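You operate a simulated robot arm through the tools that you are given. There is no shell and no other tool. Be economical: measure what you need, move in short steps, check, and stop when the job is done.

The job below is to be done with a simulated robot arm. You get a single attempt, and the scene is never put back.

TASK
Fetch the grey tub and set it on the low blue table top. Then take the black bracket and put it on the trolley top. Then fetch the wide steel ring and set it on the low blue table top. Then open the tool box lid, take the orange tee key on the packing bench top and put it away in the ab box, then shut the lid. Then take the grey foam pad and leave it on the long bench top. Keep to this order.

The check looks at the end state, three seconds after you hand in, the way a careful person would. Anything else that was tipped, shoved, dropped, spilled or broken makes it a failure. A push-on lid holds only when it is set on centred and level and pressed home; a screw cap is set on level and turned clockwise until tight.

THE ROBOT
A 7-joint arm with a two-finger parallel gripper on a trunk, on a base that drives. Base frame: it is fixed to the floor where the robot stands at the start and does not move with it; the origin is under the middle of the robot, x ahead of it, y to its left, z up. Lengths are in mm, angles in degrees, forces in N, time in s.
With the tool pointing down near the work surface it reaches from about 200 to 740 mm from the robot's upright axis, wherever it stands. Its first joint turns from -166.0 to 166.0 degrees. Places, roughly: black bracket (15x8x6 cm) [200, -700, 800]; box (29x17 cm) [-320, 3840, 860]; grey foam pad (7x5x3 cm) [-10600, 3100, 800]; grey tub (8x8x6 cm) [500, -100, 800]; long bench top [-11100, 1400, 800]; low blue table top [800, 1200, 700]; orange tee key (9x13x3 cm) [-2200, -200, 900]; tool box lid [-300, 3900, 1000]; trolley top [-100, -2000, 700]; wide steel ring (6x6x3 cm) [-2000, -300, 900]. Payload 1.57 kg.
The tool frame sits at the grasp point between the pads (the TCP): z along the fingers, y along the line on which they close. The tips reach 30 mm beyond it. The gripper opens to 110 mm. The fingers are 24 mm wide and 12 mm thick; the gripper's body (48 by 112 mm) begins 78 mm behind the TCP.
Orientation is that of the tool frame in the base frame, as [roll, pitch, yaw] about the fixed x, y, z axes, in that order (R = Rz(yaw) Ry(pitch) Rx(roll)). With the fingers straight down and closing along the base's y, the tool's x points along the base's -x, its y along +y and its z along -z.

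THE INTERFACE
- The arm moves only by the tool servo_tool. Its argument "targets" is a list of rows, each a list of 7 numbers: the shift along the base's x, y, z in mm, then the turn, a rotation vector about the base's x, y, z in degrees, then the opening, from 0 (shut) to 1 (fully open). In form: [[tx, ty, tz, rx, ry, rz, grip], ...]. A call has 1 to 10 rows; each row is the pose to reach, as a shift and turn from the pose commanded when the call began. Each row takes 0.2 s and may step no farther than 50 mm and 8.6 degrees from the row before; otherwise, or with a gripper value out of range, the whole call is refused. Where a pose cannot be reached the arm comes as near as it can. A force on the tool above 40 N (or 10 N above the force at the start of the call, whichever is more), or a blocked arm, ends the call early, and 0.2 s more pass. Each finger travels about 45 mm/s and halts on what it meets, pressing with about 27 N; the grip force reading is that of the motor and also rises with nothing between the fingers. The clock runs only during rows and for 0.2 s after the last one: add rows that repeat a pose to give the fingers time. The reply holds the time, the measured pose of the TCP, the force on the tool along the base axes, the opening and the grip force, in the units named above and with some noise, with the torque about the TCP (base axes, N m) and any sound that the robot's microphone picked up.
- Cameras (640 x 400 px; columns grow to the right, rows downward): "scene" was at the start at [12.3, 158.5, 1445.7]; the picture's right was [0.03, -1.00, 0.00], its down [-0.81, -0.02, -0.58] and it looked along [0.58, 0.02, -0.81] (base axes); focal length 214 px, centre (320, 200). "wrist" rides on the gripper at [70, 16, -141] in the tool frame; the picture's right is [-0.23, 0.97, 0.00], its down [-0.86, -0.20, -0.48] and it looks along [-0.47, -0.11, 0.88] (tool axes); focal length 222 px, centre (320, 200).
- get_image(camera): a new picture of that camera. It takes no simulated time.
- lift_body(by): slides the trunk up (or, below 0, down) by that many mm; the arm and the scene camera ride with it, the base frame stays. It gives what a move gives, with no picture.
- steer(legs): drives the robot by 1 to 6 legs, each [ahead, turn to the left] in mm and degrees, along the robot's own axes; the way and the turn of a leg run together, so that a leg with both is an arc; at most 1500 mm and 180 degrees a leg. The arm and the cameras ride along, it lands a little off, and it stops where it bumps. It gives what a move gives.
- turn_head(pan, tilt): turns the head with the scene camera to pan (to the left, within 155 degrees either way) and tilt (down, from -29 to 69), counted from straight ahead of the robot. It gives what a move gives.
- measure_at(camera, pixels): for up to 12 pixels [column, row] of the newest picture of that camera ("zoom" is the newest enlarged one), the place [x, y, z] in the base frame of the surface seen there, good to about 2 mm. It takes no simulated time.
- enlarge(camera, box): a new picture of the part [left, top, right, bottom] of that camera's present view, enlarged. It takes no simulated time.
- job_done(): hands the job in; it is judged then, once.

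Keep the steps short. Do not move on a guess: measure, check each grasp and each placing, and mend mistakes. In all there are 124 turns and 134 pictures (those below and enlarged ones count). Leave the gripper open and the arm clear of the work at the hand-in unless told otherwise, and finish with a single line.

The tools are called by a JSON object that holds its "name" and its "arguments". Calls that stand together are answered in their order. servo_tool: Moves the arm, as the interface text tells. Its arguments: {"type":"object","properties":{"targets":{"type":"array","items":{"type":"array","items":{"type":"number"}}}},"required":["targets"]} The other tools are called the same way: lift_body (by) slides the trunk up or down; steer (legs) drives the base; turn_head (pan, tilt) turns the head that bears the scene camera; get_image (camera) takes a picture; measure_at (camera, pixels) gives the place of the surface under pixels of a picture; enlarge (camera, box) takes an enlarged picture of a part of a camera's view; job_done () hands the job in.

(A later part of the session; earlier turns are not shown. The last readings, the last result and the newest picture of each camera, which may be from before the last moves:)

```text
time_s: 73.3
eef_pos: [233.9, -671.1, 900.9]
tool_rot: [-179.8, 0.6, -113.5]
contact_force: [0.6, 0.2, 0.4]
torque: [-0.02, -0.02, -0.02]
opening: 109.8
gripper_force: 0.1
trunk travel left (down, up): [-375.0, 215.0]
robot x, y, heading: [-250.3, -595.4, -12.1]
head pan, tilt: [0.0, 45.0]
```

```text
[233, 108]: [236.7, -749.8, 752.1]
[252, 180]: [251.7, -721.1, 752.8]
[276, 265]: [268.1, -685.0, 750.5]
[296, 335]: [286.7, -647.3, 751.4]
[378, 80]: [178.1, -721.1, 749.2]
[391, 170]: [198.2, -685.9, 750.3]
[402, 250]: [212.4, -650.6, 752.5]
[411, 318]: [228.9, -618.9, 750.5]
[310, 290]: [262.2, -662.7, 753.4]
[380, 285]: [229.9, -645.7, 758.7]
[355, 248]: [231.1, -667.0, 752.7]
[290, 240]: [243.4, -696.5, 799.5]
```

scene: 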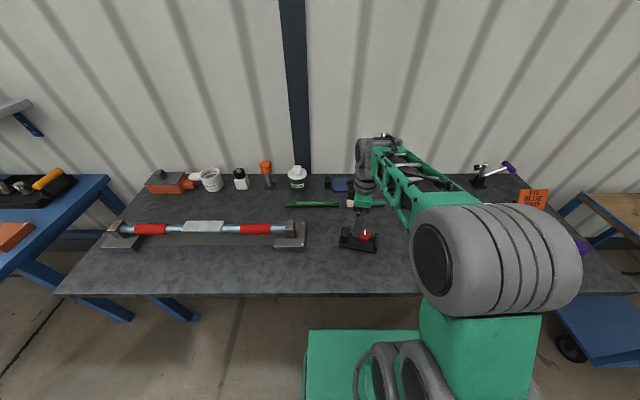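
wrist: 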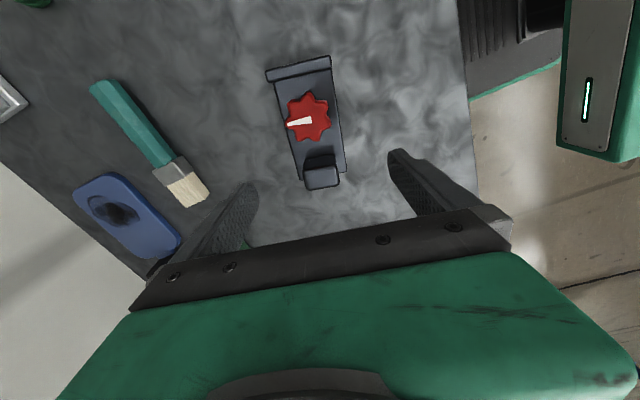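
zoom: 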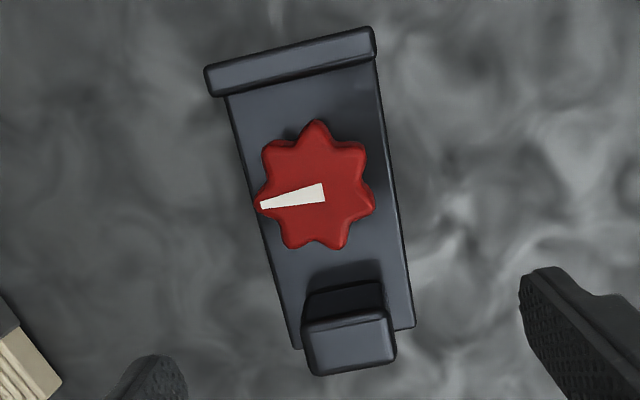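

Refined: axis at 63.8°, grip point (239,-671), yaw -116.2. I descend to z about 776 first.

{"name": "servo_tool", "arguments": {"targets": [[5, 0, -40, 0, 0, -2.7, 1], [5, 0, -80, 0, 0, -2.7, 1], [5, 0, -110, 0, 0, -2.7, 1], [5, 0, -120, 0, 0, -2.7, 1], [5, 0, -126, 0, 0, -2.7, 1], [5, 0, -126, 0, 0, -2.7, 1]]}}

{"name": "get_image", "arguments": {"camera": "wrist"}}

```text
time_s: 74.7
eef_pos: [237.2, -671.4, 776.0]
tool_rot: [-179.8, 0.6, -116.3]
contact_force: [-0.1, 0.0, 0.9]
torque: [0.01, -0.01, -0.03]
opening: 110.2
gripper_force: 0.0
trunk travel left (down, up): [-375.0, 215.0]
robot x, y, heading: [-247.2, -593.3, -12.6]
head pan, tilt: [0.0, 45.0]
```

```text
98 pictures are left
```

wrist: 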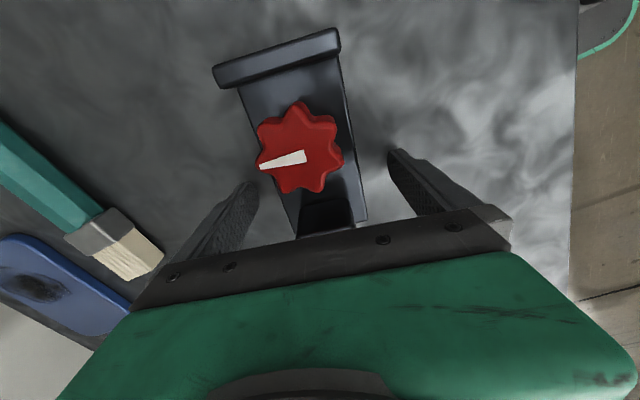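

Fingers straddle the plate, clear of the brush. I lower 2 mm and close.

{"name": "servo_tool", "arguments": {"targets": [[0, 0, -2, 0, 0, 0, 0.7], [0, 0, -2, 0, 0, 0, 0.4], [0, 0, -2, 0, 0, 0, 0.2], [0, 0, -2, 0, 0, 0, 0.2], [0, 0, -2, 0, 0, 0, 0.2], [0, 0, -2, 0, 0, 0, 0.2]]}}

{"name": "get_image", "arguments": {"camera": "wrist"}}

```text
time_s: 76.1
eef_pos: [238.7, -670.4, 772.2]
tool_rot: [-179.7, 0.6, -116.3]
contact_force: [2.0, 0.2, 0.4]
torque: [-0.03, -0.15, 0.05]
opening: 70.2
gripper_force: 26.3
trunk travel left (down, up): [-375.0, 215.0]
robot x, y, heading: [-248.4, -594.2, -12.6]
head pan, tilt: [0.0, 45.0]
```

```text
97 pictures are left
```

wrist: 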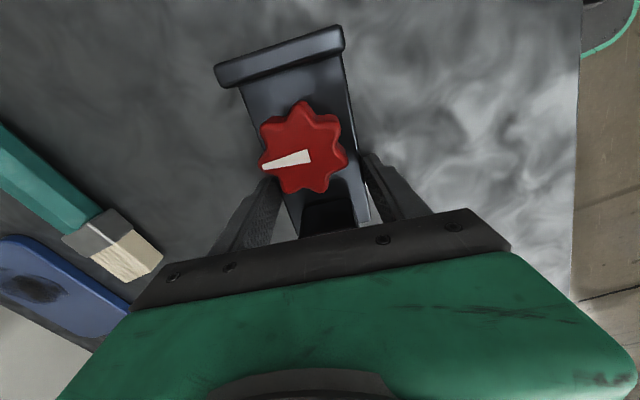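

Gripped at 70 mm. I lift slowly and watch the force.

{"name": "servo_tool", "arguments": {"targets": [[0, 0, 5, 0, 0, 0, 0.15], [0, 0, 15, 0, 0, 0, 0.15], [0, 0, 35, 0, 0, 0, 0.15], [0, 0, 65, 0, 0, 0, 0.15], [0, 0, 100, 0, 0, 0, 0.15], [0, 0, 140, 0, 0, 0, 0.15]]}}

{"name": "get_image", "arguments": {"camera": "wrist"}}

{"name": "turn_head", "arguments": {"pan": -60, "tilt": 40}}

{"name": "get_image", "arguments": {"camera": "scene"}}

```text
time_s: 77.5
eef_pos: [238.3, -672.7, 910.9]
tool_rot: [-179.9, 0.7, -116.3]
contact_force: [-1.0, 0.5, -2.2]
torque: [0.05, 0.0, 0.0]
opening: 70.0
gripper_force: 26.8
trunk travel left (down, up): [-375.0, 215.0]
robot x, y, heading: [-243.3, -596.0, -12.5]
head pan, tilt: [0.0, 45.0]
```

```text
96 pictures are left
```

wrist: 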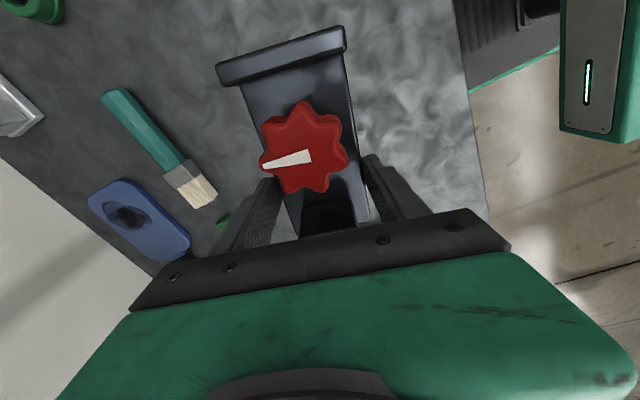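

```text
time_s: 78.8
eef_pos: [239.0, -670.8, 910.9]
tool_rot: [-179.9, 0.5, -116.3]
contact_force: [0.6, -0.3, -4.0]
torque: [0.08, -0.06, 0.03]
opening: 70.0
gripper_force: 27.2
trunk travel left (down, up): [-375.0, 215.0]
robot x, y, heading: [-244.0, -594.8, -12.3]
head pan, tilt: [-60.0, 40.0]
```

```text
95 pictures are left
```

scene: 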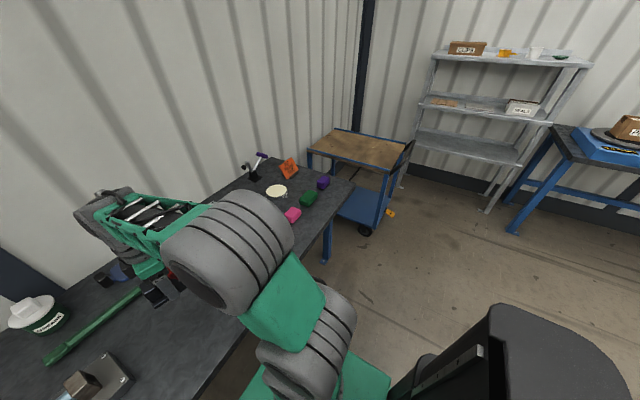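

Lifted firmly. Now I enlarge the trolley and measure its top.

{"name": "enlarge", "arguments": {"camera": "scene", "box": [290, 110, 430, 240]}}

{"name": "measure_at", "arguments": {"camera": "scene", "pixels": [[312, 150], [340, 133], [400, 143], [390, 165], [355, 148], [375, 155], [330, 148], [405, 155], [365, 232], [328, 262], [512, 230], [350, 190]]}}

```text
3.08 times, centred on (360, 175) of scene
```

zoom: 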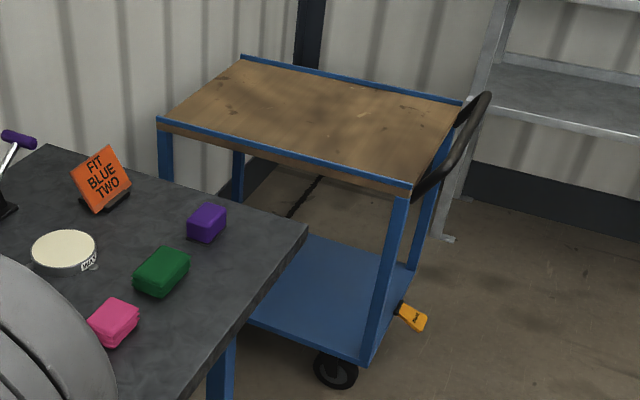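

```text
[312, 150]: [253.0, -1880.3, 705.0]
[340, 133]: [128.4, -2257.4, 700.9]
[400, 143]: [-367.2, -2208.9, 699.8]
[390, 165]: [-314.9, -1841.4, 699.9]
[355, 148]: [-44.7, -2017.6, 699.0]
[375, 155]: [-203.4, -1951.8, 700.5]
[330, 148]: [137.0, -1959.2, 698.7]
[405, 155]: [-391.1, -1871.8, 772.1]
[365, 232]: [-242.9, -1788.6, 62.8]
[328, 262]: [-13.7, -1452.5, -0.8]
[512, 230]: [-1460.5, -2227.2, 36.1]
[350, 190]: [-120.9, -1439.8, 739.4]
```

I measure my own base's outline to know clearance for standing beside the trolley.

{"name": "measure_at", "arguments": {"camera": "wrist", "pixels": [[466, 80], [500, 75], [555, 50], [565, 130], [625, 142], [600, 100], [520, 20]]}}

{"name": "servo_tool", "arguments": {"targets": [[0, 0, 40, 0, 0, 0, 0.15], [0, 0, 80, 0, 0, 0, 0.15], [-30, 7, 110, 0, 0, 0, 0.15], [-65, 14, 130, 0, 0, 0, 0.15], [-105, 23, 140, 0, 0, 0, 0.15], [-145, 32, 140, 0, 0, 0, 0.15]]}}

{"name": "get_image", "arguments": {"camera": "wrist"}}

```text
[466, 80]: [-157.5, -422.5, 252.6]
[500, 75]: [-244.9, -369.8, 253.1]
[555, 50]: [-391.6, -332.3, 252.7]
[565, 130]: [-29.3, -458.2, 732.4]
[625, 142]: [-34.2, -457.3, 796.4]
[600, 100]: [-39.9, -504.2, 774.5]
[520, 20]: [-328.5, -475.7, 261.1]
```

```text
time_s: 80.2
eef_pos: [93.6, -637.0, 1053.1]
tool_rot: [-179.7, 0.7, -116.3]
contact_force: [-0.4, -0.8, -3.4]
torque: [0.08, -0.02, -0.03]
opening: 69.7
gripper_force: 26.8
trunk travel left (down, up): [-375.0, 215.0]
robot x, y, heading: [-246.6, -593.0, -12.2]
head pan, tilt: [-60.0, 40.0]
```

```text
93 pictures are left
```

wrist: 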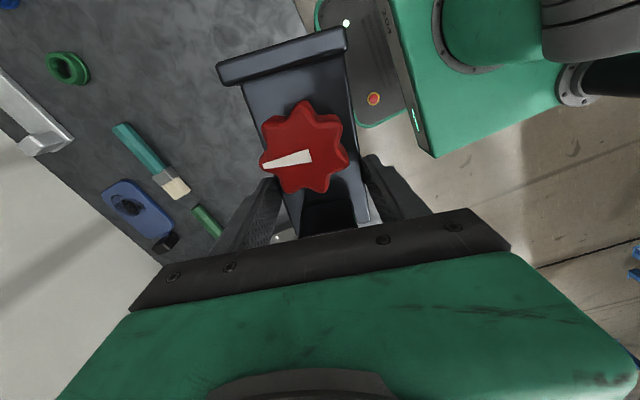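

The upper deck reaches about 260 mm from my axis; there's room. I turn right 97.5°, drive 930, turn left 52° to face the trolley.

{"name": "steer", "arguments": {"legs": [[0, -97.5], [930, 0], [0, 52]]}}

{"name": "turn_head", "arguments": {"pan": 0, "tilt": 50}}

{"name": "get_image", "arguments": {"camera": "scene"}}

```text
time_s: 91.6
eef_pos: [-345.8, -1760.7, 1051.9]
tool_rot: [-179.8, 0.6, -161.2]
contact_force: [0.0, 0.5, -4.5]
torque: [0.05, -0.1, 0.02]
opening: 69.5
gripper_force: 27.1
trunk travel left (down, up): [-375.0, 215.0]
robot x, y, heading: [-557.9, -1492.5, -57.4]
head pan, tilt: [-60.0, 40.0]
```

```text
time_s: 92.9
eef_pos: [-346.8, -1761.1, 1053.0]
tool_rot: [-179.8, 0.6, -161.2]
contact_force: [0.7, -0.8, -3.4]
torque: [0.02, -0.07, -0.01]
opening: 69.9
gripper_force: 26.9
trunk travel left (down, up): [-375.0, 215.0]
robot x, y, heading: [-558.0, -1485.3, -57.3]
head pan, tilt: [0.0, 50.0]
```

```text
92 pictures are left
```

scene: 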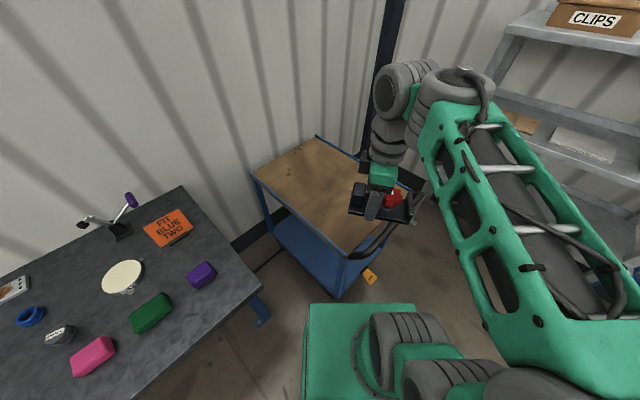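

I carry the bracket over the trolley top, TCP to (-190,-1995), then down to z about 920.

{"name": "servo_tool", "arguments": {"targets": [[26, -39, 0, 0, 0, 0, 0.15], [52, -78, 0, 0, 0, 0, 0.15], [78, -117, 0, 0, 0, 0, 0.15], [105, -156, 0, 0, 0, 0, 0.15], [131, -195, 0, 0, 0, 0, 0.15], [157, -234, 0, 0, 0, 0, 0.15], [157, -234, -45, 0, 0, 0, 0.15], [157, -234, -90, 0, 0, 0, 0.15], [157, -234, -130, 0, 0, 0, 0.15]]}}

{"name": "lift_body", "arguments": {"by": -120}}

{"name": "get_image", "arguments": {"camera": "wrist"}}

```text
time_s: 94.9
eef_pos: [-190.7, -1998.7, 922.4]
tool_rot: [-179.7, 0.7, -161.2]
contact_force: [-0.8, -0.7, -3.5]
torque: [0.03, -0.07, -0.02]
opening: 69.2
gripper_force: 26.8
out of reach, approached as far as the arm can: row 5
trunk travel left (down, up): [-375.0, 215.0]
robot x, y, heading: [-560.2, -1492.8, -57.1]
head pan, tilt: [0.0, 50.0]
```

```text
time_s: 96.4
eef_pos: [-190.1, -1997.8, 801.5]
tool_rot: [-179.7, 0.6, -161.2]
contact_force: [-0.3, -1.3, -3.3]
torque: [-0.01, -0.05, -0.01]
opening: 69.7
gripper_force: 27.1
trunk travel left (down, up): [-255.0, 335.0]
robot x, y, heading: [-557.9, -1490.0, -57.2]
head pan, tilt: [0.0, 50.0]
```

```text
91 pictures are left
```

wrist: 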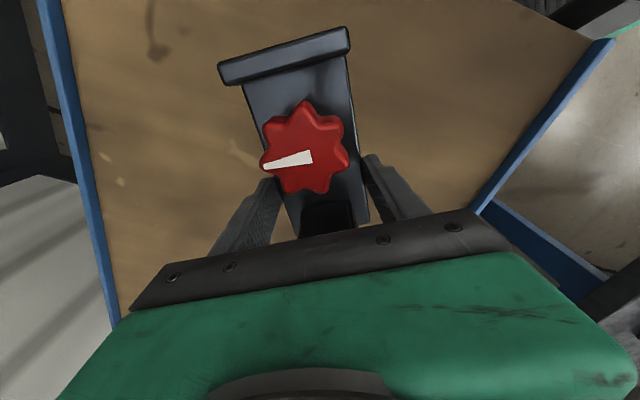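

Well over the wood. I measure the plate for tilt and lower to just above the wood.

{"name": "measure_at", "arguments": {"camera": "wrist", "pixels": [[252, 95], [342, 75], [365, 205], [290, 205], [353, 140], [410, 100], [180, 150]]}}

{"name": "servo_tool", "arguments": {"targets": [[0, 0, -25, 0, 0, 0, 0.15], [0, 0, -50, 0, 0, 0, 0.15], [0, 0, -60, 0, 0, 0, 0.15], [0, 0, -63, 0, 0, 0, 0.15], [0, 0, -63, 0, 0, 0, 0.15]]}}

```text
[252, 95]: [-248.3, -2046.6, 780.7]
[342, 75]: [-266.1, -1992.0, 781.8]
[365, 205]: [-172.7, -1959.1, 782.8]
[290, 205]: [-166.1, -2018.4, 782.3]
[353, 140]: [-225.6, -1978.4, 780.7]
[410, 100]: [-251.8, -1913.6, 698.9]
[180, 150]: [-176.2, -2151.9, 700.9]
```

```text
time_s: 97.6
eef_pos: [-191.5, -1997.3, 740.7]
tool_rot: [-179.8, 0.7, -161.2]
contact_force: [0.0, 0.0, -3.4]
torque: [0.03, -0.07, 0.01]
opening: 69.6
gripper_force: 27.0
trunk travel left (down, up): [-255.0, 335.0]
robot x, y, heading: [-563.1, -1494.7, -57.3]
head pan, tilt: [0.0, 50.0]
```

Plate is level; its bottom is about 8 mm above the wood. I lower gently.

{"name": "servo_tool", "arguments": {"targets": [[0, 0, -3, 0, 0, 0, 0.15], [0, 0, -6, 0, 0, 0, 0.15], [0, 0, -8, 0, 0, 0, 0.15], [0, 0, -9, 0, 0, 0, 0.15], [0, 0, -9, 0, 0, 0, 0.15]]}}

```text
time_s: 98.8
eef_pos: [-190.3, -1999.9, 732.6]
tool_rot: [-179.9, 0.5, -161.1]
contact_force: [0.1, -0.3, 8.0]
torque: [-0.45, -0.01, -0.03]
opening: 69.6
gripper_force: 27.3
trunk travel left (down, up): [-255.0, 335.0]
robot x, y, heading: [-554.2, -1486.2, -57.6]
head pan, tilt: [0.0, 50.0]
```

Touching (force +8 N). I open, then rise straight up.

{"name": "servo_tool", "arguments": {"targets": [[0, 0, 1, 0, 0, 0, 0.7], [0, 0, 1, 0, 0, 0, 0.9], [0, 0, 1, 0, 0, 0, 1], [0, 0, 1, 0, 0, 0, 1], [0, 0, 30, 0, 0, 0, 1], [0, 0, 75, 0, 0, 0, 1], [0, 0, 120, 0, 0, 0, 1], [0, 0, 165, 0, 0, 0, 1], [0, 0, 210, 0, 0, 0, 1]]}}

{"name": "get_image", "arguments": {"camera": "wrist"}}

{"name": "enlarge", "arguments": {"camera": "scene", "box": [230, 90, 480, 300]}}

```text
time_s: 100.8
eef_pos: [-193.1, -1998.8, 938.3]
tool_rot: [-179.8, 0.7, -161.1]
contact_force: [-0.5, -0.2, 0.0]
torque: [0.01, 0.02, -0.03]
opening: 110.0
gripper_force: 0.1
trunk travel left (down, up): [-255.0, 335.0]
robot x, y, heading: [-558.7, -1491.0, -57.1]
head pan, tilt: [0.0, 50.0]
```

```text
90 pictures are left
```

wrist: 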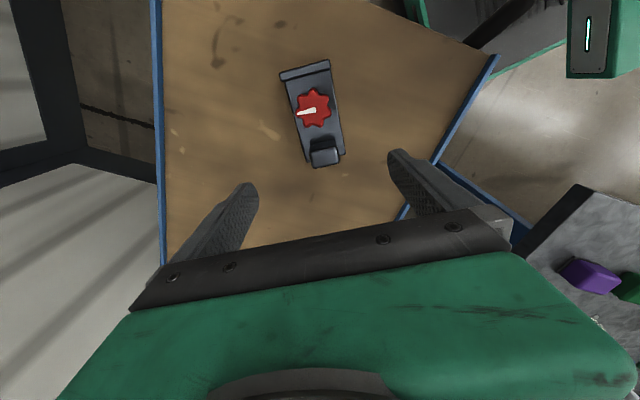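

```text
1.90 times, centred on (355, 195) of scene
```

zoom: 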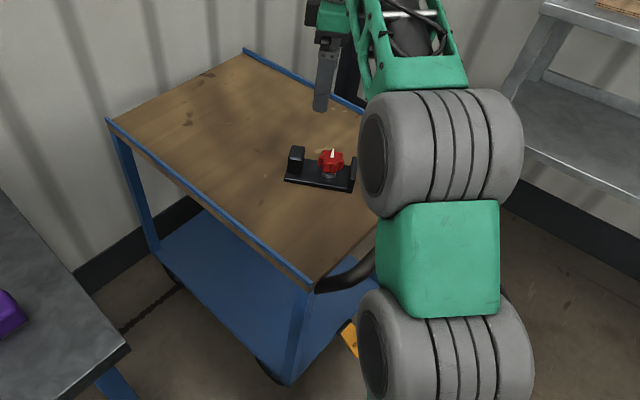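

The bracket stands well on the trolley. I fold the arm back, turn the wrist back 76°, raise the trunk and look west for the way to the packing bench.

{"name": "servo_tool", "arguments": {"targets": [[-10, 15, 15, 0, 0, -7.6, 1], [-26, 39, 30, 0, 0, -15.2, 1], [-45, 67, 40, 0, 0, -22.8, 1], [-62, 92, 40, 0, 0, -30.4, 1], [-80, 119, 40, 0, 0, -38, 1], [-98, 145, 40, 0, 0, -45.6, 1], [-115, 171, 40, 0, 0, -53.2, 1], [-133, 198, 40, 0, 0, -60.8, 1], [-150, 223, 40, 0, 0, -68.4, 1], [-165, 245, 40, 0, 0, -76, 1]]}}

{"name": "lift_body", "arguments": {"by": 120}}

{"name": "turn_head", "arguments": {"pan": -100, "tilt": 25}}

{"name": "get_image", "arguments": {"camera": "scene"}}

{"name": "turn_head", "arguments": {"pan": -150, "tilt": 25}}

{"name": "get_image", "arguments": {"camera": "scene"}}

```text
time_s: 103.0
eef_pos: [-356.1, -1753.0, 979.4]
tool_rot: [-179.8, 0.6, 122.7]
contact_force: [0.6, -1.1, -0.7]
torque: [0.03, 0.0, 0.0]
opening: 109.8
gripper_force: 0.1
trunk travel left (down, up): [-255.0, 335.0]
robot x, y, heading: [-559.2, -1493.9, -57.2]
head pan, tilt: [0.0, 50.0]
```

```text
time_s: 104.5
eef_pos: [-355.9, -1752.8, 1099.9]
tool_rot: [-179.7, 0.7, 122.7]
contact_force: [0.2, 0.0, -0.1]
torque: [-0.02, 0.0, -0.02]
opening: 109.9
gripper_force: 0.1
trunk travel left (down, up): [-375.0, 215.0]
robot x, y, heading: [-559.2, -1489.4, -57.2]
head pan, tilt: [0.0, 50.0]
```

```text
time_s: 106.3
eef_pos: [-357.3, -1751.4, 1098.8]
tool_rot: [-179.8, 0.6, 122.8]
contact_force: [0.8, -0.1, -0.6]
torque: [0.02, -0.02, 0.01]
opening: 110.1
gripper_force: 0.0
trunk travel left (down, up): [-375.0, 215.0]
robot x, y, heading: [-555.8, -1494.5, -57.2]
head pan, tilt: [-100.0, 25.0]
```

```text
88 pictures are left
```

scene: 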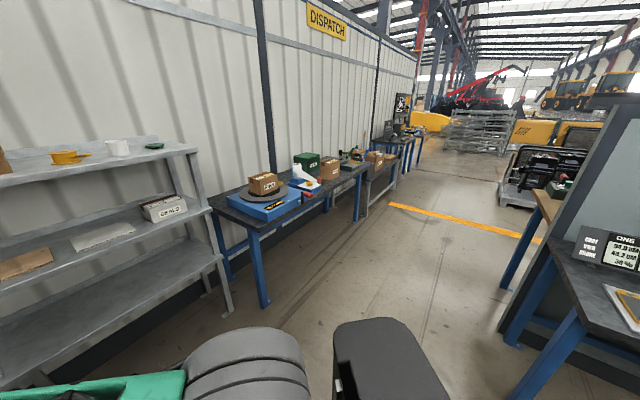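

```text
time_s: 107.5
eef_pos: [-356.3, -1754.0, 1100.5]
tool_rot: [-179.9, 0.6, 122.8]
contact_force: [-1.0, 0.2, -0.4]
torque: [0.01, 0.01, 0.05]
opening: 109.8
gripper_force: 0.0
trunk travel left (down, up): [-375.0, 215.0]
robot x, y, heading: [-558.4, -1492.6, -57.2]
head pan, tilt: [-150.0, 25.0]
```

```text
87 pictures are left
```

scene: 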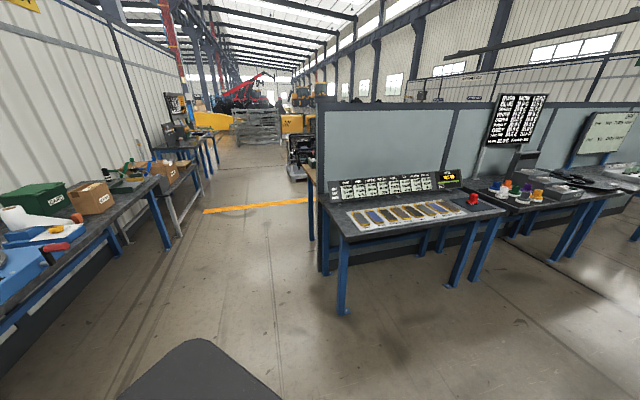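

I measure the partition's end, and the wooden bench behind it, and aisle width.

{"name": "measure_at", "arguments": {"camera": "scene", "pixels": [[322, 268], [345, 310], [310, 240], [310, 170], [300, 150], [255, 207], [165, 245], [205, 190], [130, 240], [205, 175], [290, 170], [240, 300]]}}

```text
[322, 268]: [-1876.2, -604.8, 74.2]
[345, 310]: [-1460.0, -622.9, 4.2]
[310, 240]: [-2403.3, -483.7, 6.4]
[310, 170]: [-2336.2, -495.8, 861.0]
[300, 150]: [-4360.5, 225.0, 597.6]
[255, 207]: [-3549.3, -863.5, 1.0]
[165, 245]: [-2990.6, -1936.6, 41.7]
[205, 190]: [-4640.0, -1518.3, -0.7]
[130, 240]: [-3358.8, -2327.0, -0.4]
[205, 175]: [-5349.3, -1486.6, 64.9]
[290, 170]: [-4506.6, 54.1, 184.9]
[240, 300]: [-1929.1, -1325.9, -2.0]
```

The packing bench is behind the partition, south end at about (-2336,-496). I turn right 134° and drive 1720 along the aisle, then look.

{"name": "steer", "arguments": {"legs": [[0, -134.2], [1500, 0], [220, 0]]}}

{"name": "turn_head", "arguments": {"pan": -75, "tilt": 35}}

{"name": "get_image", "arguments": {"camera": "scene"}}

```text
time_s: 121.8
eef_pos: [-2569.7, -1097.3, 1100.5]
tool_rot: [-179.9, 0.6, -12.1]
contact_force: [-0.5, 0.3, -0.4]
torque: [-0.02, 0.02, -0.01]
opening: 109.9
gripper_force: 0.0
trunk travel left (down, up): [-375.0, 215.0]
robot x, y, heading: [-2243.6, -1136.5, 168.0]
head pan, tilt: [-150.0, 25.0]
```

```text
time_s: 123.2
eef_pos: [-2569.9, -1096.3, 1100.5]
tool_rot: [-179.8, 0.5, -11.9]
contact_force: [-0.1, 1.0, -0.3]
torque: [0.01, -0.01, 0.01]
opening: 109.9
gripper_force: 0.0
trunk travel left (down, up): [-375.0, 215.0]
robot x, y, heading: [-2243.3, -1137.7, 168.0]
head pan, tilt: [-75.0, 35.0]
```

```text
86 pictures are left
```

scene: 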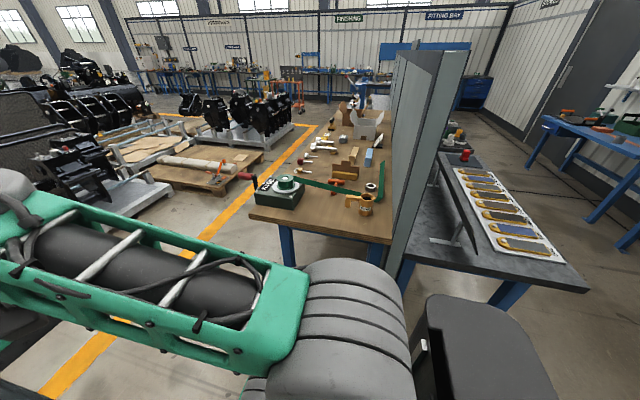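

{"name": "enlarge", "arguments": {"camera": "scene", "box": [235, 80, 415, 250]}}

{"name": "measure_at", "arguments": {"camera": "scene", "pixels": [[390, 240], [250, 212], [366, 200], [371, 186], [337, 186], [280, 195], [330, 190], [350, 170], [392, 150], [330, 130], [255, 180], [282, 250]]}}

```text
2.35 times, centred on (325, 165) of scene
```

zoom: 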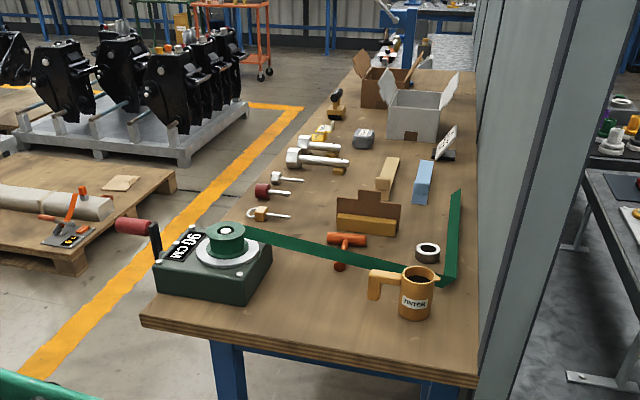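

```text
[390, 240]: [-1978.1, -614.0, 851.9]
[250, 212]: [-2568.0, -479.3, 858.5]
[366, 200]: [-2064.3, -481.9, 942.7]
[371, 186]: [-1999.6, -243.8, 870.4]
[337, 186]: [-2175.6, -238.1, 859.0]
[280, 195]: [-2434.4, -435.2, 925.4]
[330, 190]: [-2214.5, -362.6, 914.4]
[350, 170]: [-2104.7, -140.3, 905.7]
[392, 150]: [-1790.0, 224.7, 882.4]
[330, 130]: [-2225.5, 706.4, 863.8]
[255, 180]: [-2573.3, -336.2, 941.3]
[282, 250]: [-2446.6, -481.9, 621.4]
```

The ring is at about (-2000,-244), beside a green strap from a winch. I need the reach of my base ahead; I check with the wrist camera.

{"name": "get_image", "arguments": {"camera": "wrist"}}

{"name": "measure_at", "arguments": {"camera": "wrist", "pixels": [[270, 90], [290, 30], [220, 85], [90, 100], [280, 105]]}}

{"name": "measure_at", "arguments": {"camera": "zoom", "pixels": [[415, 247], [438, 252], [427, 243], [427, 262], [345, 238], [342, 266], [440, 285], [455, 200], [300, 243], [210, 350], [430, 385], [370, 228]]}}

```text
84 pictures are left
```

wrist: 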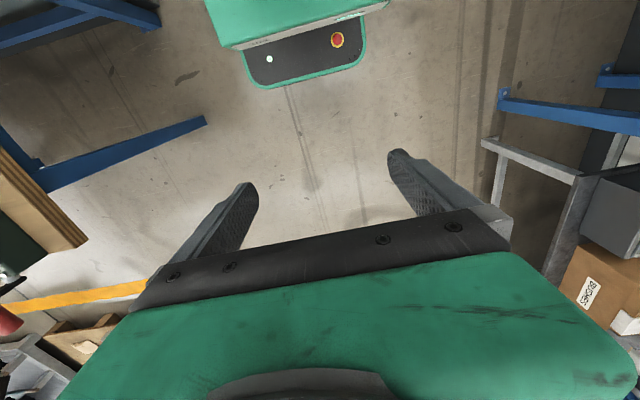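

```text
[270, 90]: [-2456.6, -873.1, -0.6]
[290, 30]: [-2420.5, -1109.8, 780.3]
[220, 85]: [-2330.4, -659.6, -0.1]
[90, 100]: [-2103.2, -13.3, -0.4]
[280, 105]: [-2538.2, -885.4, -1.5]
```

```text
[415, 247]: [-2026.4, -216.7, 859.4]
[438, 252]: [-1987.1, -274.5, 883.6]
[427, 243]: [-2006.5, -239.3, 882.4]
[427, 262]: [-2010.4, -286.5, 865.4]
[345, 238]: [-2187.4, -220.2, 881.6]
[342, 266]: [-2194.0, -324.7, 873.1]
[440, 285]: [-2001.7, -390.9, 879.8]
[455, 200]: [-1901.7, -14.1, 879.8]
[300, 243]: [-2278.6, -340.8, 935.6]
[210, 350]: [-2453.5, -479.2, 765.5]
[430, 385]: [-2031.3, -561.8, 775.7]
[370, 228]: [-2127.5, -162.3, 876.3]
```

My base reaches about 250 ahead. I turn right 91° and drive 280 up to the bench's south end.

{"name": "steer", "arguments": {"legs": [[0, -91], [275, 0]]}}

{"name": "turn_head", "arguments": {"pan": 20, "tilt": 45}}

{"name": "get_image", "arguments": {"camera": "scene"}}

{"name": "get_image", "arguments": {"camera": "wrist"}}

```text
time_s: 129.0
eef_pos: [-2124.3, -550.8, 1098.8]
tool_rot: [-179.8, 0.6, -104.0]
contact_force: [0.1, -0.3, 0.1]
torque: [0.01, -0.02, 0.02]
opening: 110.0
gripper_force: 0.0
trunk travel left (down, up): [-375.0, 215.0]
robot x, y, heading: [-2175.7, -876.9, 76.0]
head pan, tilt: [-75.0, 35.0]
```

```text
time_s: 130.7
eef_pos: [-2123.8, -550.0, 1100.3]
tool_rot: [-179.8, 0.6, -104.0]
contact_force: [0.4, 0.7, -0.9]
torque: [0.01, -0.05, 0.02]
opening: 110.0
gripper_force: 0.0
trunk travel left (down, up): [-375.0, 215.0]
robot x, y, heading: [-2177.0, -876.7, 76.1]
head pan, tilt: [20.0, 45.0]
```

```text
83 pictures are left
```

scene: 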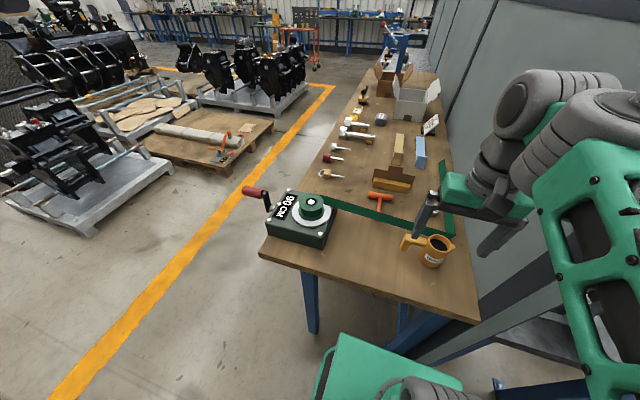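

```text
82 pictures are left
```

wrist: 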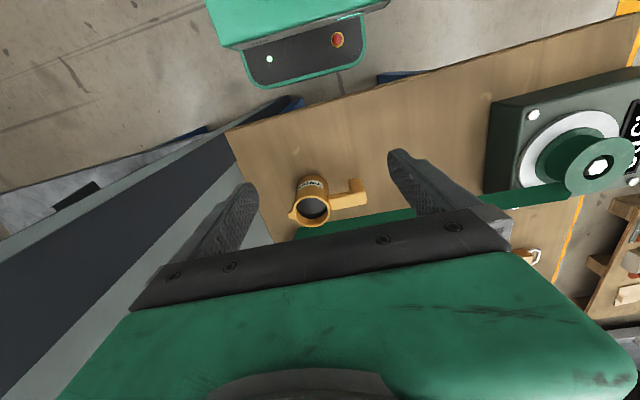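

I go forward over the strap corner at height while turning the tool -85° (camera to the west side), then look.

{"name": "servo_tool", "arguments": {"targets": [[8, 20, 0, 0, 0, -8.5, 1], [16, 40, 0, 0, 0, -17, 1], [24, 60, 0, 0, 0, -25.5, 1], [32, 80, 0, 0, 0, -34, 1], [40, 100, 0, 0, 0, -42.5, 1], [48, 120, 0, 0, 0, -51, 1], [56, 140, 0, 0, 0, -59.5, 1], [64, 160, 0, 0, 0, -68, 1], [72, 180, 0, 0, 0, -76.5, 1], [80, 200, 0, 0, 0, -85, 1]]}}

{"name": "get_image", "arguments": {"camera": "wrist"}}

```text
time_s: 132.9
eef_pos: [-2044.2, -349.5, 1100.9]
tool_rot: [-179.6, 0.6, 170.8]
contact_force: [0.0, 0.2, 0.6]
torque: [0.01, 0.0, -0.01]
opening: 109.7
gripper_force: 0.1
trunk travel left (down, up): [-375.0, 215.0]
robot x, y, heading: [-2174.9, -877.5, 75.8]
head pan, tilt: [20.0, 45.0]
```

```text
81 pictures are left
```

wrist: 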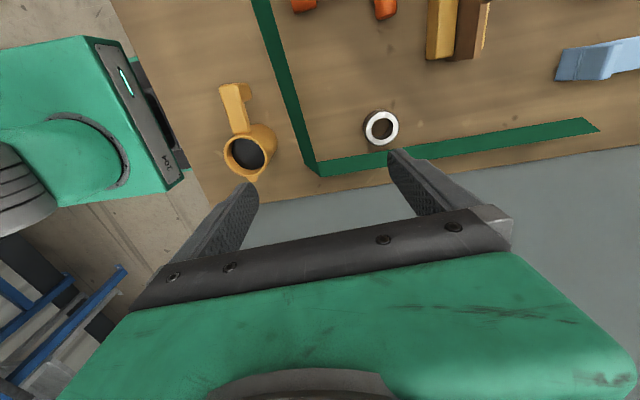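

{"name": "enlarge", "arguments": {"camera": "wrist", "box": [250, 0, 570, 200]}}

{"name": "measure_at", "arguments": {"camera": "wrist", "pixels": [[367, 120], [395, 135], [387, 112], [374, 143], [381, 130], [390, 155], [360, 163], [290, 80], [330, 100], [450, 140], [330, 190], [450, 115]]}}

```text
2.00 times, centred on (410, 100) of wrist
```

zoom: 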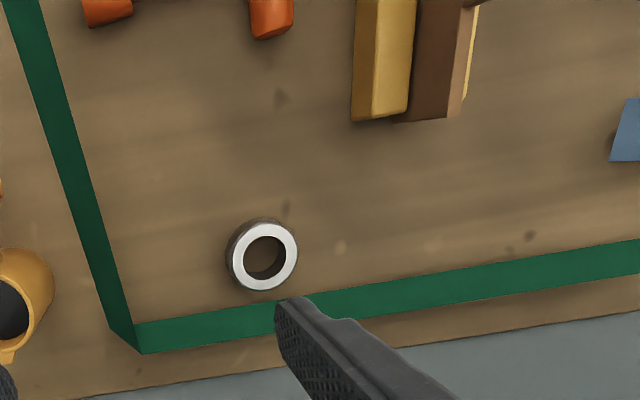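

```text
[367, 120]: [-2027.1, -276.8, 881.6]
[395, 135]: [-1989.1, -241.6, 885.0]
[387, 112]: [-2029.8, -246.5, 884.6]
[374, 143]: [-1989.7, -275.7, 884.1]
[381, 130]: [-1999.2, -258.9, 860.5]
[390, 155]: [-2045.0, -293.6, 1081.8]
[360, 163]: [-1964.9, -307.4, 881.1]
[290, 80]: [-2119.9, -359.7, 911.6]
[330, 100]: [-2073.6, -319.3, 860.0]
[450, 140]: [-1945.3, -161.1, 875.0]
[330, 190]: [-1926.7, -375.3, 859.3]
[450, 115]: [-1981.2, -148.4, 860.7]
```

Ring: centre (-2009,-260), top z 884.5, 58 mm wide. I go above it and down to z about 925.

{"name": "servo_tool", "arguments": {"targets": [[17, 44, 0, 0, 0, -3.7, 1], [35, 89.5, 0, 0, 0, -3.7, 1], [35, 89.5, -45, 0, 0, -3.7, 1], [35, 89.5, -90, 0, 0, -3.7, 1], [35, 89.5, -135, 0, 0, -3.7, 1], [35, 89.5, -175, 0, 0, -3.7, 1], [35, 89.5, -175, 0, 0, -3.7, 1]]}}

{"name": "get_image", "arguments": {"camera": "wrist"}}

```text
time_s: 134.5
eef_pos: [-2009.9, -259.4, 925.2]
tool_rot: [-179.8, 0.6, 167.4]
contact_force: [-0.5, -0.7, -0.1]
torque: [-0.04, 0.0, 0.0]
opening: 109.8
gripper_force: 0.0
trunk travel left (down, up): [-375.0, 215.0]
robot x, y, heading: [-2176.5, -875.2, 75.9]
head pan, tilt: [20.0, 45.0]
```

```text
79 pictures are left
```

wrist: 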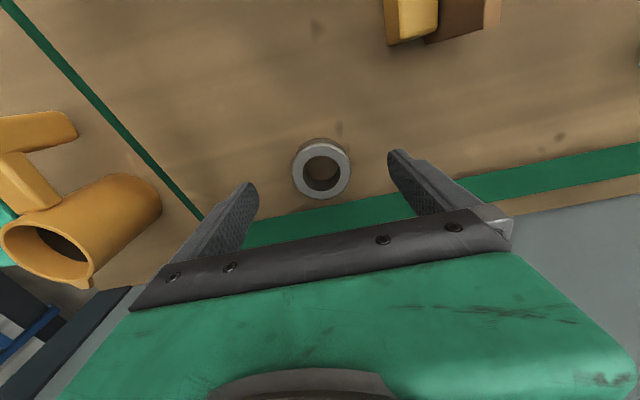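

Centred. I descend 31 mm and close.

{"name": "servo_tool", "arguments": {"targets": [[0, 0, -15, 0, 0, 0, 1], [0, 0, -27, 0, 0, 0, 1], [0, 0, -31, 0, 0, 0, 1], [0, 0, -31, 0, 0, 0, 0.7], [0, 0, -31, 0, 0, 0, 0.4], [0, 0, -31, 0, 0, 0, 0.2], [0, 0, -31, 0, 0, 0, 0.1], [0, 0, -31, 0, 0, 0, 0.1], [0, 0, -31, 0, 0, 0, 0.1]]}}

```text
time_s: 136.5
eef_pos: [-2008.1, -259.6, 893.5]
tool_rot: [-179.8, 0.6, 167.2]
contact_force: [0.4, 0.9, 0.1]
torque: [0.05, -0.01, -0.01]
opening: 52.4
gripper_force: 26.6
trunk travel left (down, up): [-375.0, 215.0]
robot x, y, heading: [-2177.7, -878.6, 76.0]
head pan, tilt: [20.0, 45.0]
```

{"name": "servo_tool", "arguments": {"targets": [[0, 0, 10, 0, 0, 0, 0.1], [0, 0, 40, 0, 0, 0, 0.1], [0, 0, 80, 0, 0, 0, 0.1], [0, 0, 120, 0, 0, 0, 0.1], [0, 0, 165, 0, 0, 0, 0.1], [0, 0, 205, 0, 0, 0, 0.1]]}}

{"name": "get_image", "arguments": {"camera": "wrist"}}

```text
time_s: 137.9
eef_pos: [-2009.2, -259.2, 1098.6]
tool_rot: [-179.7, 0.7, 167.3]
contact_force: [0.0, -1.3, 1.2]
torque: [0.07, -0.01, -0.01]
opening: 52.4
gripper_force: 27.0
trunk travel left (down, up): [-375.0, 215.0]
robot x, y, heading: [-2174.6, -871.3, 75.9]
head pan, tilt: [20.0, 45.0]
```

```text
78 pictures are left
```

wrist: 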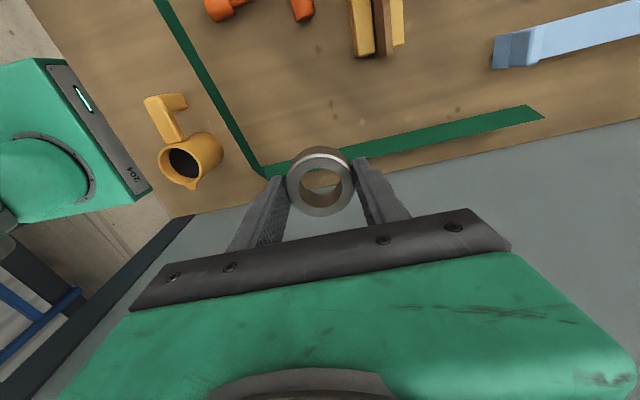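

Ring held level. I fold the arm in front and turn the wrist back.

{"name": "servo_tool", "arguments": {"targets": [[-10, -28, 0, 0, 0, 8.5, 0.1], [-20, -56, 0, 0, 0, 17, 0.1], [-30, -84, 0, 0, 0, 25.5, 0.1], [-40, -112, 0, 0, 0, 34, 0.1], [-50, -140, 0, 0, 0, 42.5, 0.1], [-60, -168, 0, 0, 0, 51, 0.1], [-70, -196, 0, 0, 0, 59.5, 0.1], [-80, -224, 0, 0, 0, 68, 0.1], [-90, -252, 0, 0, 0, 76.5, 0.1], [-100, -280, 0, 0, 0, 85, 0.1]]}}

{"name": "turn_head", "arguments": {"pan": 0, "tilt": 55}}

{"name": "steer", "arguments": {"legs": [[-40, 0]]}}

{"name": "get_image", "arguments": {"camera": "scene"}}

```text
time_s: 140.1
eef_pos: [-2109.3, -541.0, 1099.6]
tool_rot: [-179.8, 0.7, -107.4]
contact_force: [0.0, -0.3, -1.9]
torque: [0.0, 0.04, 0.02]
opening: 52.5
gripper_force: 27.2
trunk travel left (down, up): [-375.0, 215.0]
robot x, y, heading: [-2175.4, -876.9, 76.0]
head pan, tilt: [20.0, 45.0]
```

```text
time_s: 141.0
eef_pos: [-2109.7, -540.3, 1100.0]
tool_rot: [-179.8, 0.6, -107.7]
contact_force: [0.0, 0.3, -1.4]
torque: [-0.02, 0.01, -0.02]
opening: 52.4
gripper_force: 26.6
trunk travel left (down, up): [-375.0, 215.0]
robot x, y, heading: [-2175.8, -872.0, 75.8]
head pan, tilt: [0.0, 55.0]
```

```text
time_s: 141.8
eef_pos: [-2119.6, -579.7, 1100.7]
tool_rot: [-180.0, 0.6, -107.7]
contact_force: [0.0, -0.1, -1.6]
torque: [-0.02, 0.0, 0.0]
opening: 52.6
gripper_force: 27.1
trunk travel left (down, up): [-375.0, 215.0]
robot x, y, heading: [-2186.2, -916.9, 76.0]
head pan, tilt: [0.0, 55.0]
```

```text
77 pictures are left
```

scene: 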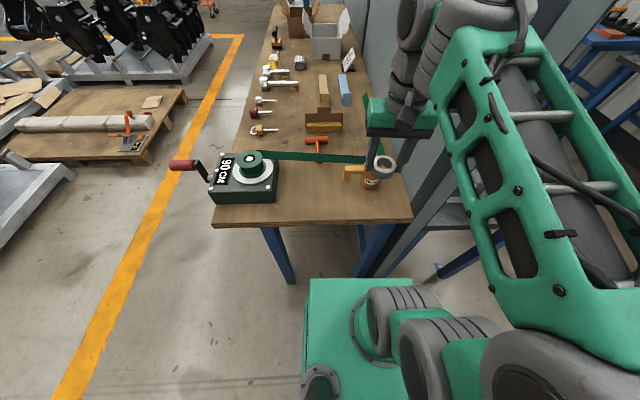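

Reversing works. I back up 250, turn right 82°, and drive back along the aisle 1750.

{"name": "steer", "arguments": {"legs": [[-250, 0], [0, -81.6], [1500, 0], [250, 0]]}}

```text
time_s: 155.7
eef_pos: [-145.3, -1351.3, 1100.5]
tool_rot: [-179.8, 0.6, 170.8]
contact_force: [-0.7, -0.3, -0.6]
torque: [0.01, 0.0, -0.02]
opening: 52.5
gripper_force: 27.4
trunk travel left (down, up): [-375.0, 215.0]
robot x, y, heading: [-491.6, -1332.1, -5.7]
head pan, tilt: [0.0, 55.0]
```

Now turn left 84.8°, drive 2375 north, then turn right 84° to face the blue table.

{"name": "steer", "arguments": {"legs": [[0, 84.8], [1500, 0], [875, 0], [0, -84]]}}

{"name": "turn_head", "arguments": {"pan": 25, "tilt": 50}}

{"name": "get_image", "arguments": {"camera": "scene"}}

{"name": "get_image", "arguments": {"camera": "wrist"}}

```text
time_s: 174.4
eef_pos: [285.9, 1000.7, 1100.8]
tool_rot: [-179.8, 0.6, 174.6]
contact_force: [-0.2, 0.3, -1.9]
torque: [-0.01, 0.0, -0.03]
opening: 52.0
gripper_force: 26.9
trunk travel left (down, up): [-375.0, 215.0]
robot x, y, heading: [-55.1, 996.4, -1.6]
head pan, tilt: [0.0, 55.0]
```

```text
time_s: 175.3
eef_pos: [285.1, 999.9, 1099.6]
tool_rot: [-179.8, 0.7, 174.6]
contact_force: [-0.3, -0.3, -1.5]
torque: [0.01, -0.02, -0.01]
opening: 51.9
gripper_force: 26.8
trunk travel left (down, up): [-375.0, 215.0]
robot x, y, heading: [-52.1, 998.6, -1.8]
head pan, tilt: [25.0, 50.0]
```

```text
76 pictures are left
```

scene: 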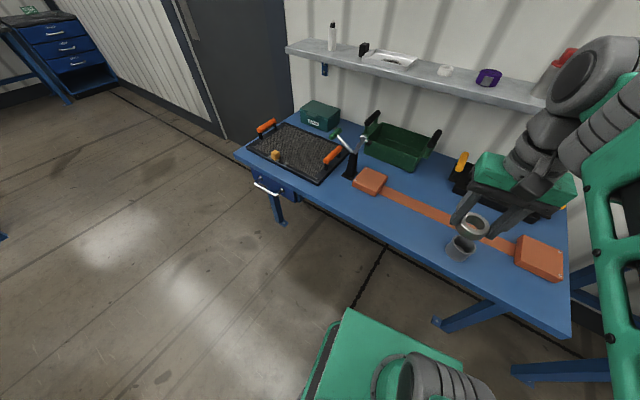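

```text
75 pictures are left
```

wrist: 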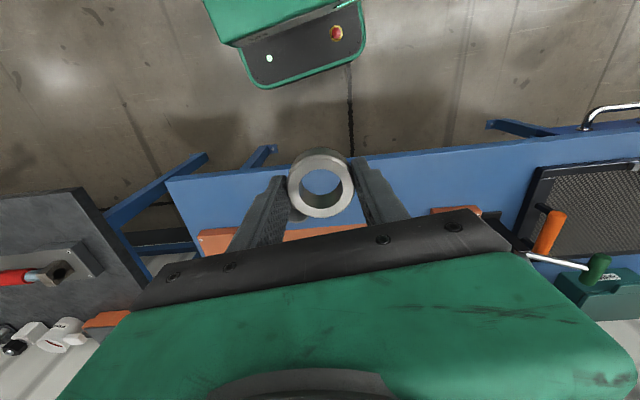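

{"name": "measure_at", "arguments": {"camera": "scene", "pixels": [[360, 190], [385, 205], [400, 210], [410, 225], [400, 240], [440, 235], [450, 255], [470, 255]]}}

{"name": "servo_tool", "arguments": {"targets": [[45, 4, -10, 0, 0, 0, 0.1], [90, 8, -20, 0, 0, 0, 0.1], [135, 12, -30, 0, 0, 0, 0.1], [180, 15, -40, 0, 0, 0, 0.1], [212, 20, -70, 0, 0, 0, 0.1], [212, 20, -110, 0, 0, 0, 0.1], [212, 20, -150, 0, 0, 0, 0.1], [212, 20, -190, 0, 0, 0, 0.1]]}}

{"name": "get_image", "arguments": {"camera": "wrist"}}

```text
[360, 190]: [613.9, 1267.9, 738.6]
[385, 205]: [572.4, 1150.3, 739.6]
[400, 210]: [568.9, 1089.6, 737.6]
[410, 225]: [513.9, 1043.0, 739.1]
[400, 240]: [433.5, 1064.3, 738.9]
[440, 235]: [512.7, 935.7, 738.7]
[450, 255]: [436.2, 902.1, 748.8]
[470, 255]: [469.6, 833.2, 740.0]
```

```text
time_s: 177.1
eef_pos: [496.3, 1020.7, 912.0]
tool_rot: [-179.9, 0.7, 174.6]
contact_force: [0.1, 0.7, -1.6]
torque: [0.0, 0.0, 0.0]
opening: 52.1
gripper_force: 26.6
trunk travel left (down, up): [-375.0, 215.0]
robot x, y, heading: [-53.2, 996.9, -1.8]
head pan, tilt: [25.0, 50.0]
```

```text
74 pictures are left
```

wrist: 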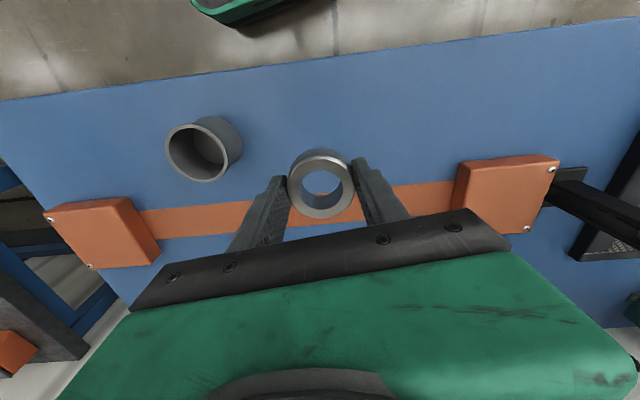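

The spot is free: tub to the left, orange strip beyond. I descend to z 778 and then gently to contact.

{"name": "servo_tool", "arguments": {"targets": [[0, 0, -45, 0, 0, 0, 0.1], [0, 0, -90, 0, 0, 0, 0.1], [0, 0, -120, 0, 0, 0, 0.1], [0, 0, -132, 0, 0, 0, 0.1], [0, 0, -135, 0, 0, 0, 0.1], [0, 0, -137, 0, 0, 0, 0.1], [0, 0, -139, 0, 0, 0, 0.1], [0, 0, -139, 0, 0, 0, 0.1]]}}

```text
time_s: 178.9
eef_pos: [498.9, 1021.0, 774.5]
tool_rot: [-179.9, 0.9, 174.7]
contact_force: [-2.3, 0.3, 18.3]
torque: [0.09, 0.23, -0.09]
opening: 52.0
gripper_force: 26.9
out of reach, approached as far as the arm can: row 1
trunk travel left (down, up): [-375.0, 215.0]
robot x, y, heading: [-52.1, 993.7, -2.0]
head pan, tilt: [25.0, 50.0]
```

Contact (18 N). I ease up 1.5 mm, open, and rise.

{"name": "servo_tool", "arguments": {"targets": [[0, 0, 1.5, 0, 0, 0, 0.1], [0, 0, 1.5, 0, 0, 0, 0.6], [0, 0, 1.5, 0, 0, 0, 0.8], [0, 0, 1.5, 0, 0, 0, 0.8], [0, 0, 40, 0, 0, 0, 0.8], [0, 0, 85, 0, 0, 0, 0.8], [0, 0, 130, 0, 0, 0, 1], [0, 0, 170, 0, 0, 0, 1], [-40, -5, 200, 0, 0, 0, 1], [-80, -10, 230, 0, 0, 0, 1]]}}

{"name": "get_image", "arguments": {"camera": "wrist"}}

```text
refused: row 9 steps farther than a row can; nothing moved
```

```text
73 pictures are left
```

wrist: 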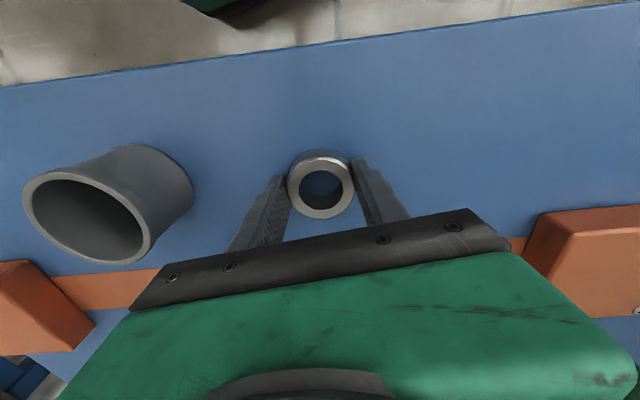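

The last rows were too long; I repeat with shorter ones.

{"name": "servo_tool", "arguments": {"targets": [[0, 0, 1.5, 0, 0, 0, 0.1], [0, 0, 1.5, 0, 0, 0, 0.6], [0, 0, 1.5, 0, 0, 0, 0.8], [0, 0, 1.5, 0, 0, 0, 0.8], [0, 0, 40, 0, 0, 0, 0.8], [0, 0, 85, 0, 0, 0, 0.8], [0, 0, 130, 0, 0, 0, 1], [0, 0, 170, 0, 0, 0, 1], [-30, -5, 200, 0, 0, 0, 1], [-60, -10, 230, 0, 0, 0, 1]]}}

{"name": "get_image", "arguments": {"camera": "wrist"}}

```text
time_s: 181.1
eef_pos: [437.1, 1008.8, 1002.3]
tool_rot: [-179.7, 0.6, 174.7]
contact_force: [0.2, 0.2, -0.6]
torque: [-0.02, 0.01, 0.03]
opening: 109.7
gripper_force: 0.1
trunk travel left (down, up): [-375.0, 215.0]
robot x, y, heading: [-56.9, 992.8, -1.7]
head pan, tilt: [25.0, 50.0]
```

```text
72 pictures are left
```

wrist: 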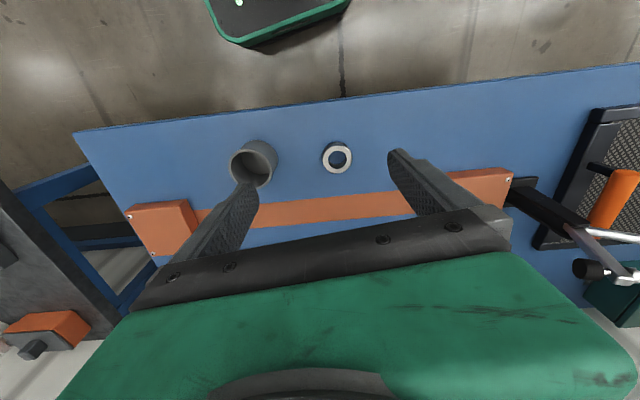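

Tub and ring both stand on the blue table. I fold the arm and look north toward the tool box.

{"name": "servo_tool", "arguments": {"targets": [[-40, -2, 30, 0, 0, 0, 1], [-80, -4, 60, 0, 0, 0, 1], [-120, -6, 90, 0, 0, 0, 1], [-150, -8, 98, 0, 0, 0, 1]]}}

{"name": "turn_head", "arguments": {"pan": 95, "tilt": 22}}

{"name": "get_image", "arguments": {"camera": "scene"}}

{"name": "enlarge", "arguments": {"camera": "scene", "box": [160, 80, 480, 280]}}

```text
time_s: 182.1
eef_pos: [292.1, 1006.2, 1071.6]
tool_rot: [-179.9, 0.7, 174.6]
contact_force: [-0.5, 1.0, -0.9]
torque: [-0.06, 0.03, -0.01]
opening: 110.1
gripper_force: 0.2
out of reach, approached as far as the arm can: row 3, 4
trunk travel left (down, up): [-375.0, 215.0]
robot x, y, heading: [-57.4, 995.8, -1.8]
head pan, tilt: [25.0, 50.0]
```

```text
time_s: 183.5
eef_pos: [293.2, 1006.1, 1073.5]
tool_rot: [180.0, 0.7, 174.6]
contact_force: [0.5, 0.0, -0.7]
torque: [0.0, 0.01, 0.01]
opening: 110.0
gripper_force: 0.0
trunk travel left (down, up): [-375.0, 215.0]
robot x, y, heading: [-54.7, 994.1, -1.6]
head pan, tilt: [95.0, 22.0]
```

```text
71 pictures are left
```

scene: 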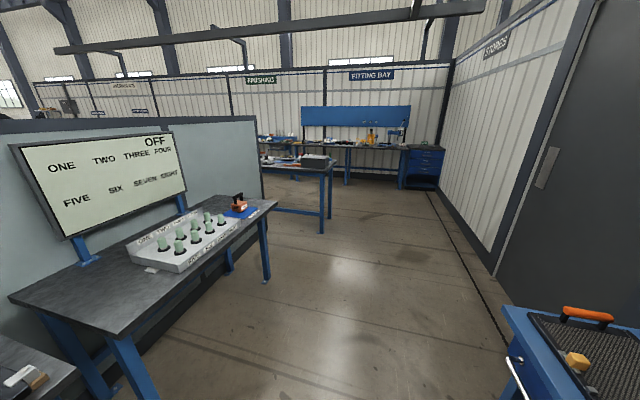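

```text
2.00 times, centred on (320, 180) of scene
```

zoom: 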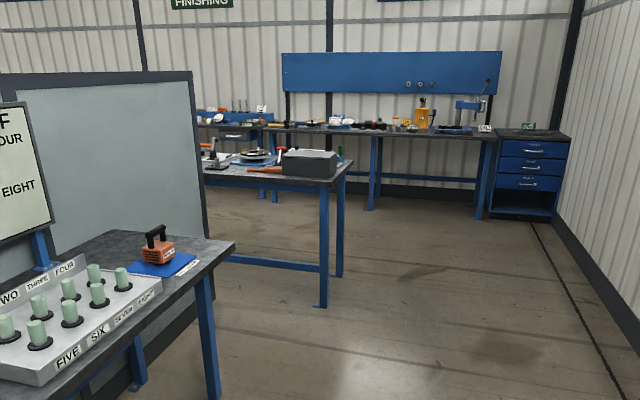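

{"name": "measure_at", "arguments": {"camera": "zoom", "pixels": [[310, 160], [287, 165], [335, 165], [330, 178], [352, 162], [322, 305], [338, 275], [215, 180], [262, 155], [340, 155], [225, 165], [208, 395]]}}

```text
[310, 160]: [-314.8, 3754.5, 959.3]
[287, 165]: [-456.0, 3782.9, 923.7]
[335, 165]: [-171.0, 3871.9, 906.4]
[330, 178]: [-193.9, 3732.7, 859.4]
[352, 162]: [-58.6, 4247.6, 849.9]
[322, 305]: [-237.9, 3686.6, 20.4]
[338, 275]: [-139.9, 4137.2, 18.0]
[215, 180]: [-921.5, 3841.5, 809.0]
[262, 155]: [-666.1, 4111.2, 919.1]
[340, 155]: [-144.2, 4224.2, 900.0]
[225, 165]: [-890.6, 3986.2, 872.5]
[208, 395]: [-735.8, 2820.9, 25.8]
```

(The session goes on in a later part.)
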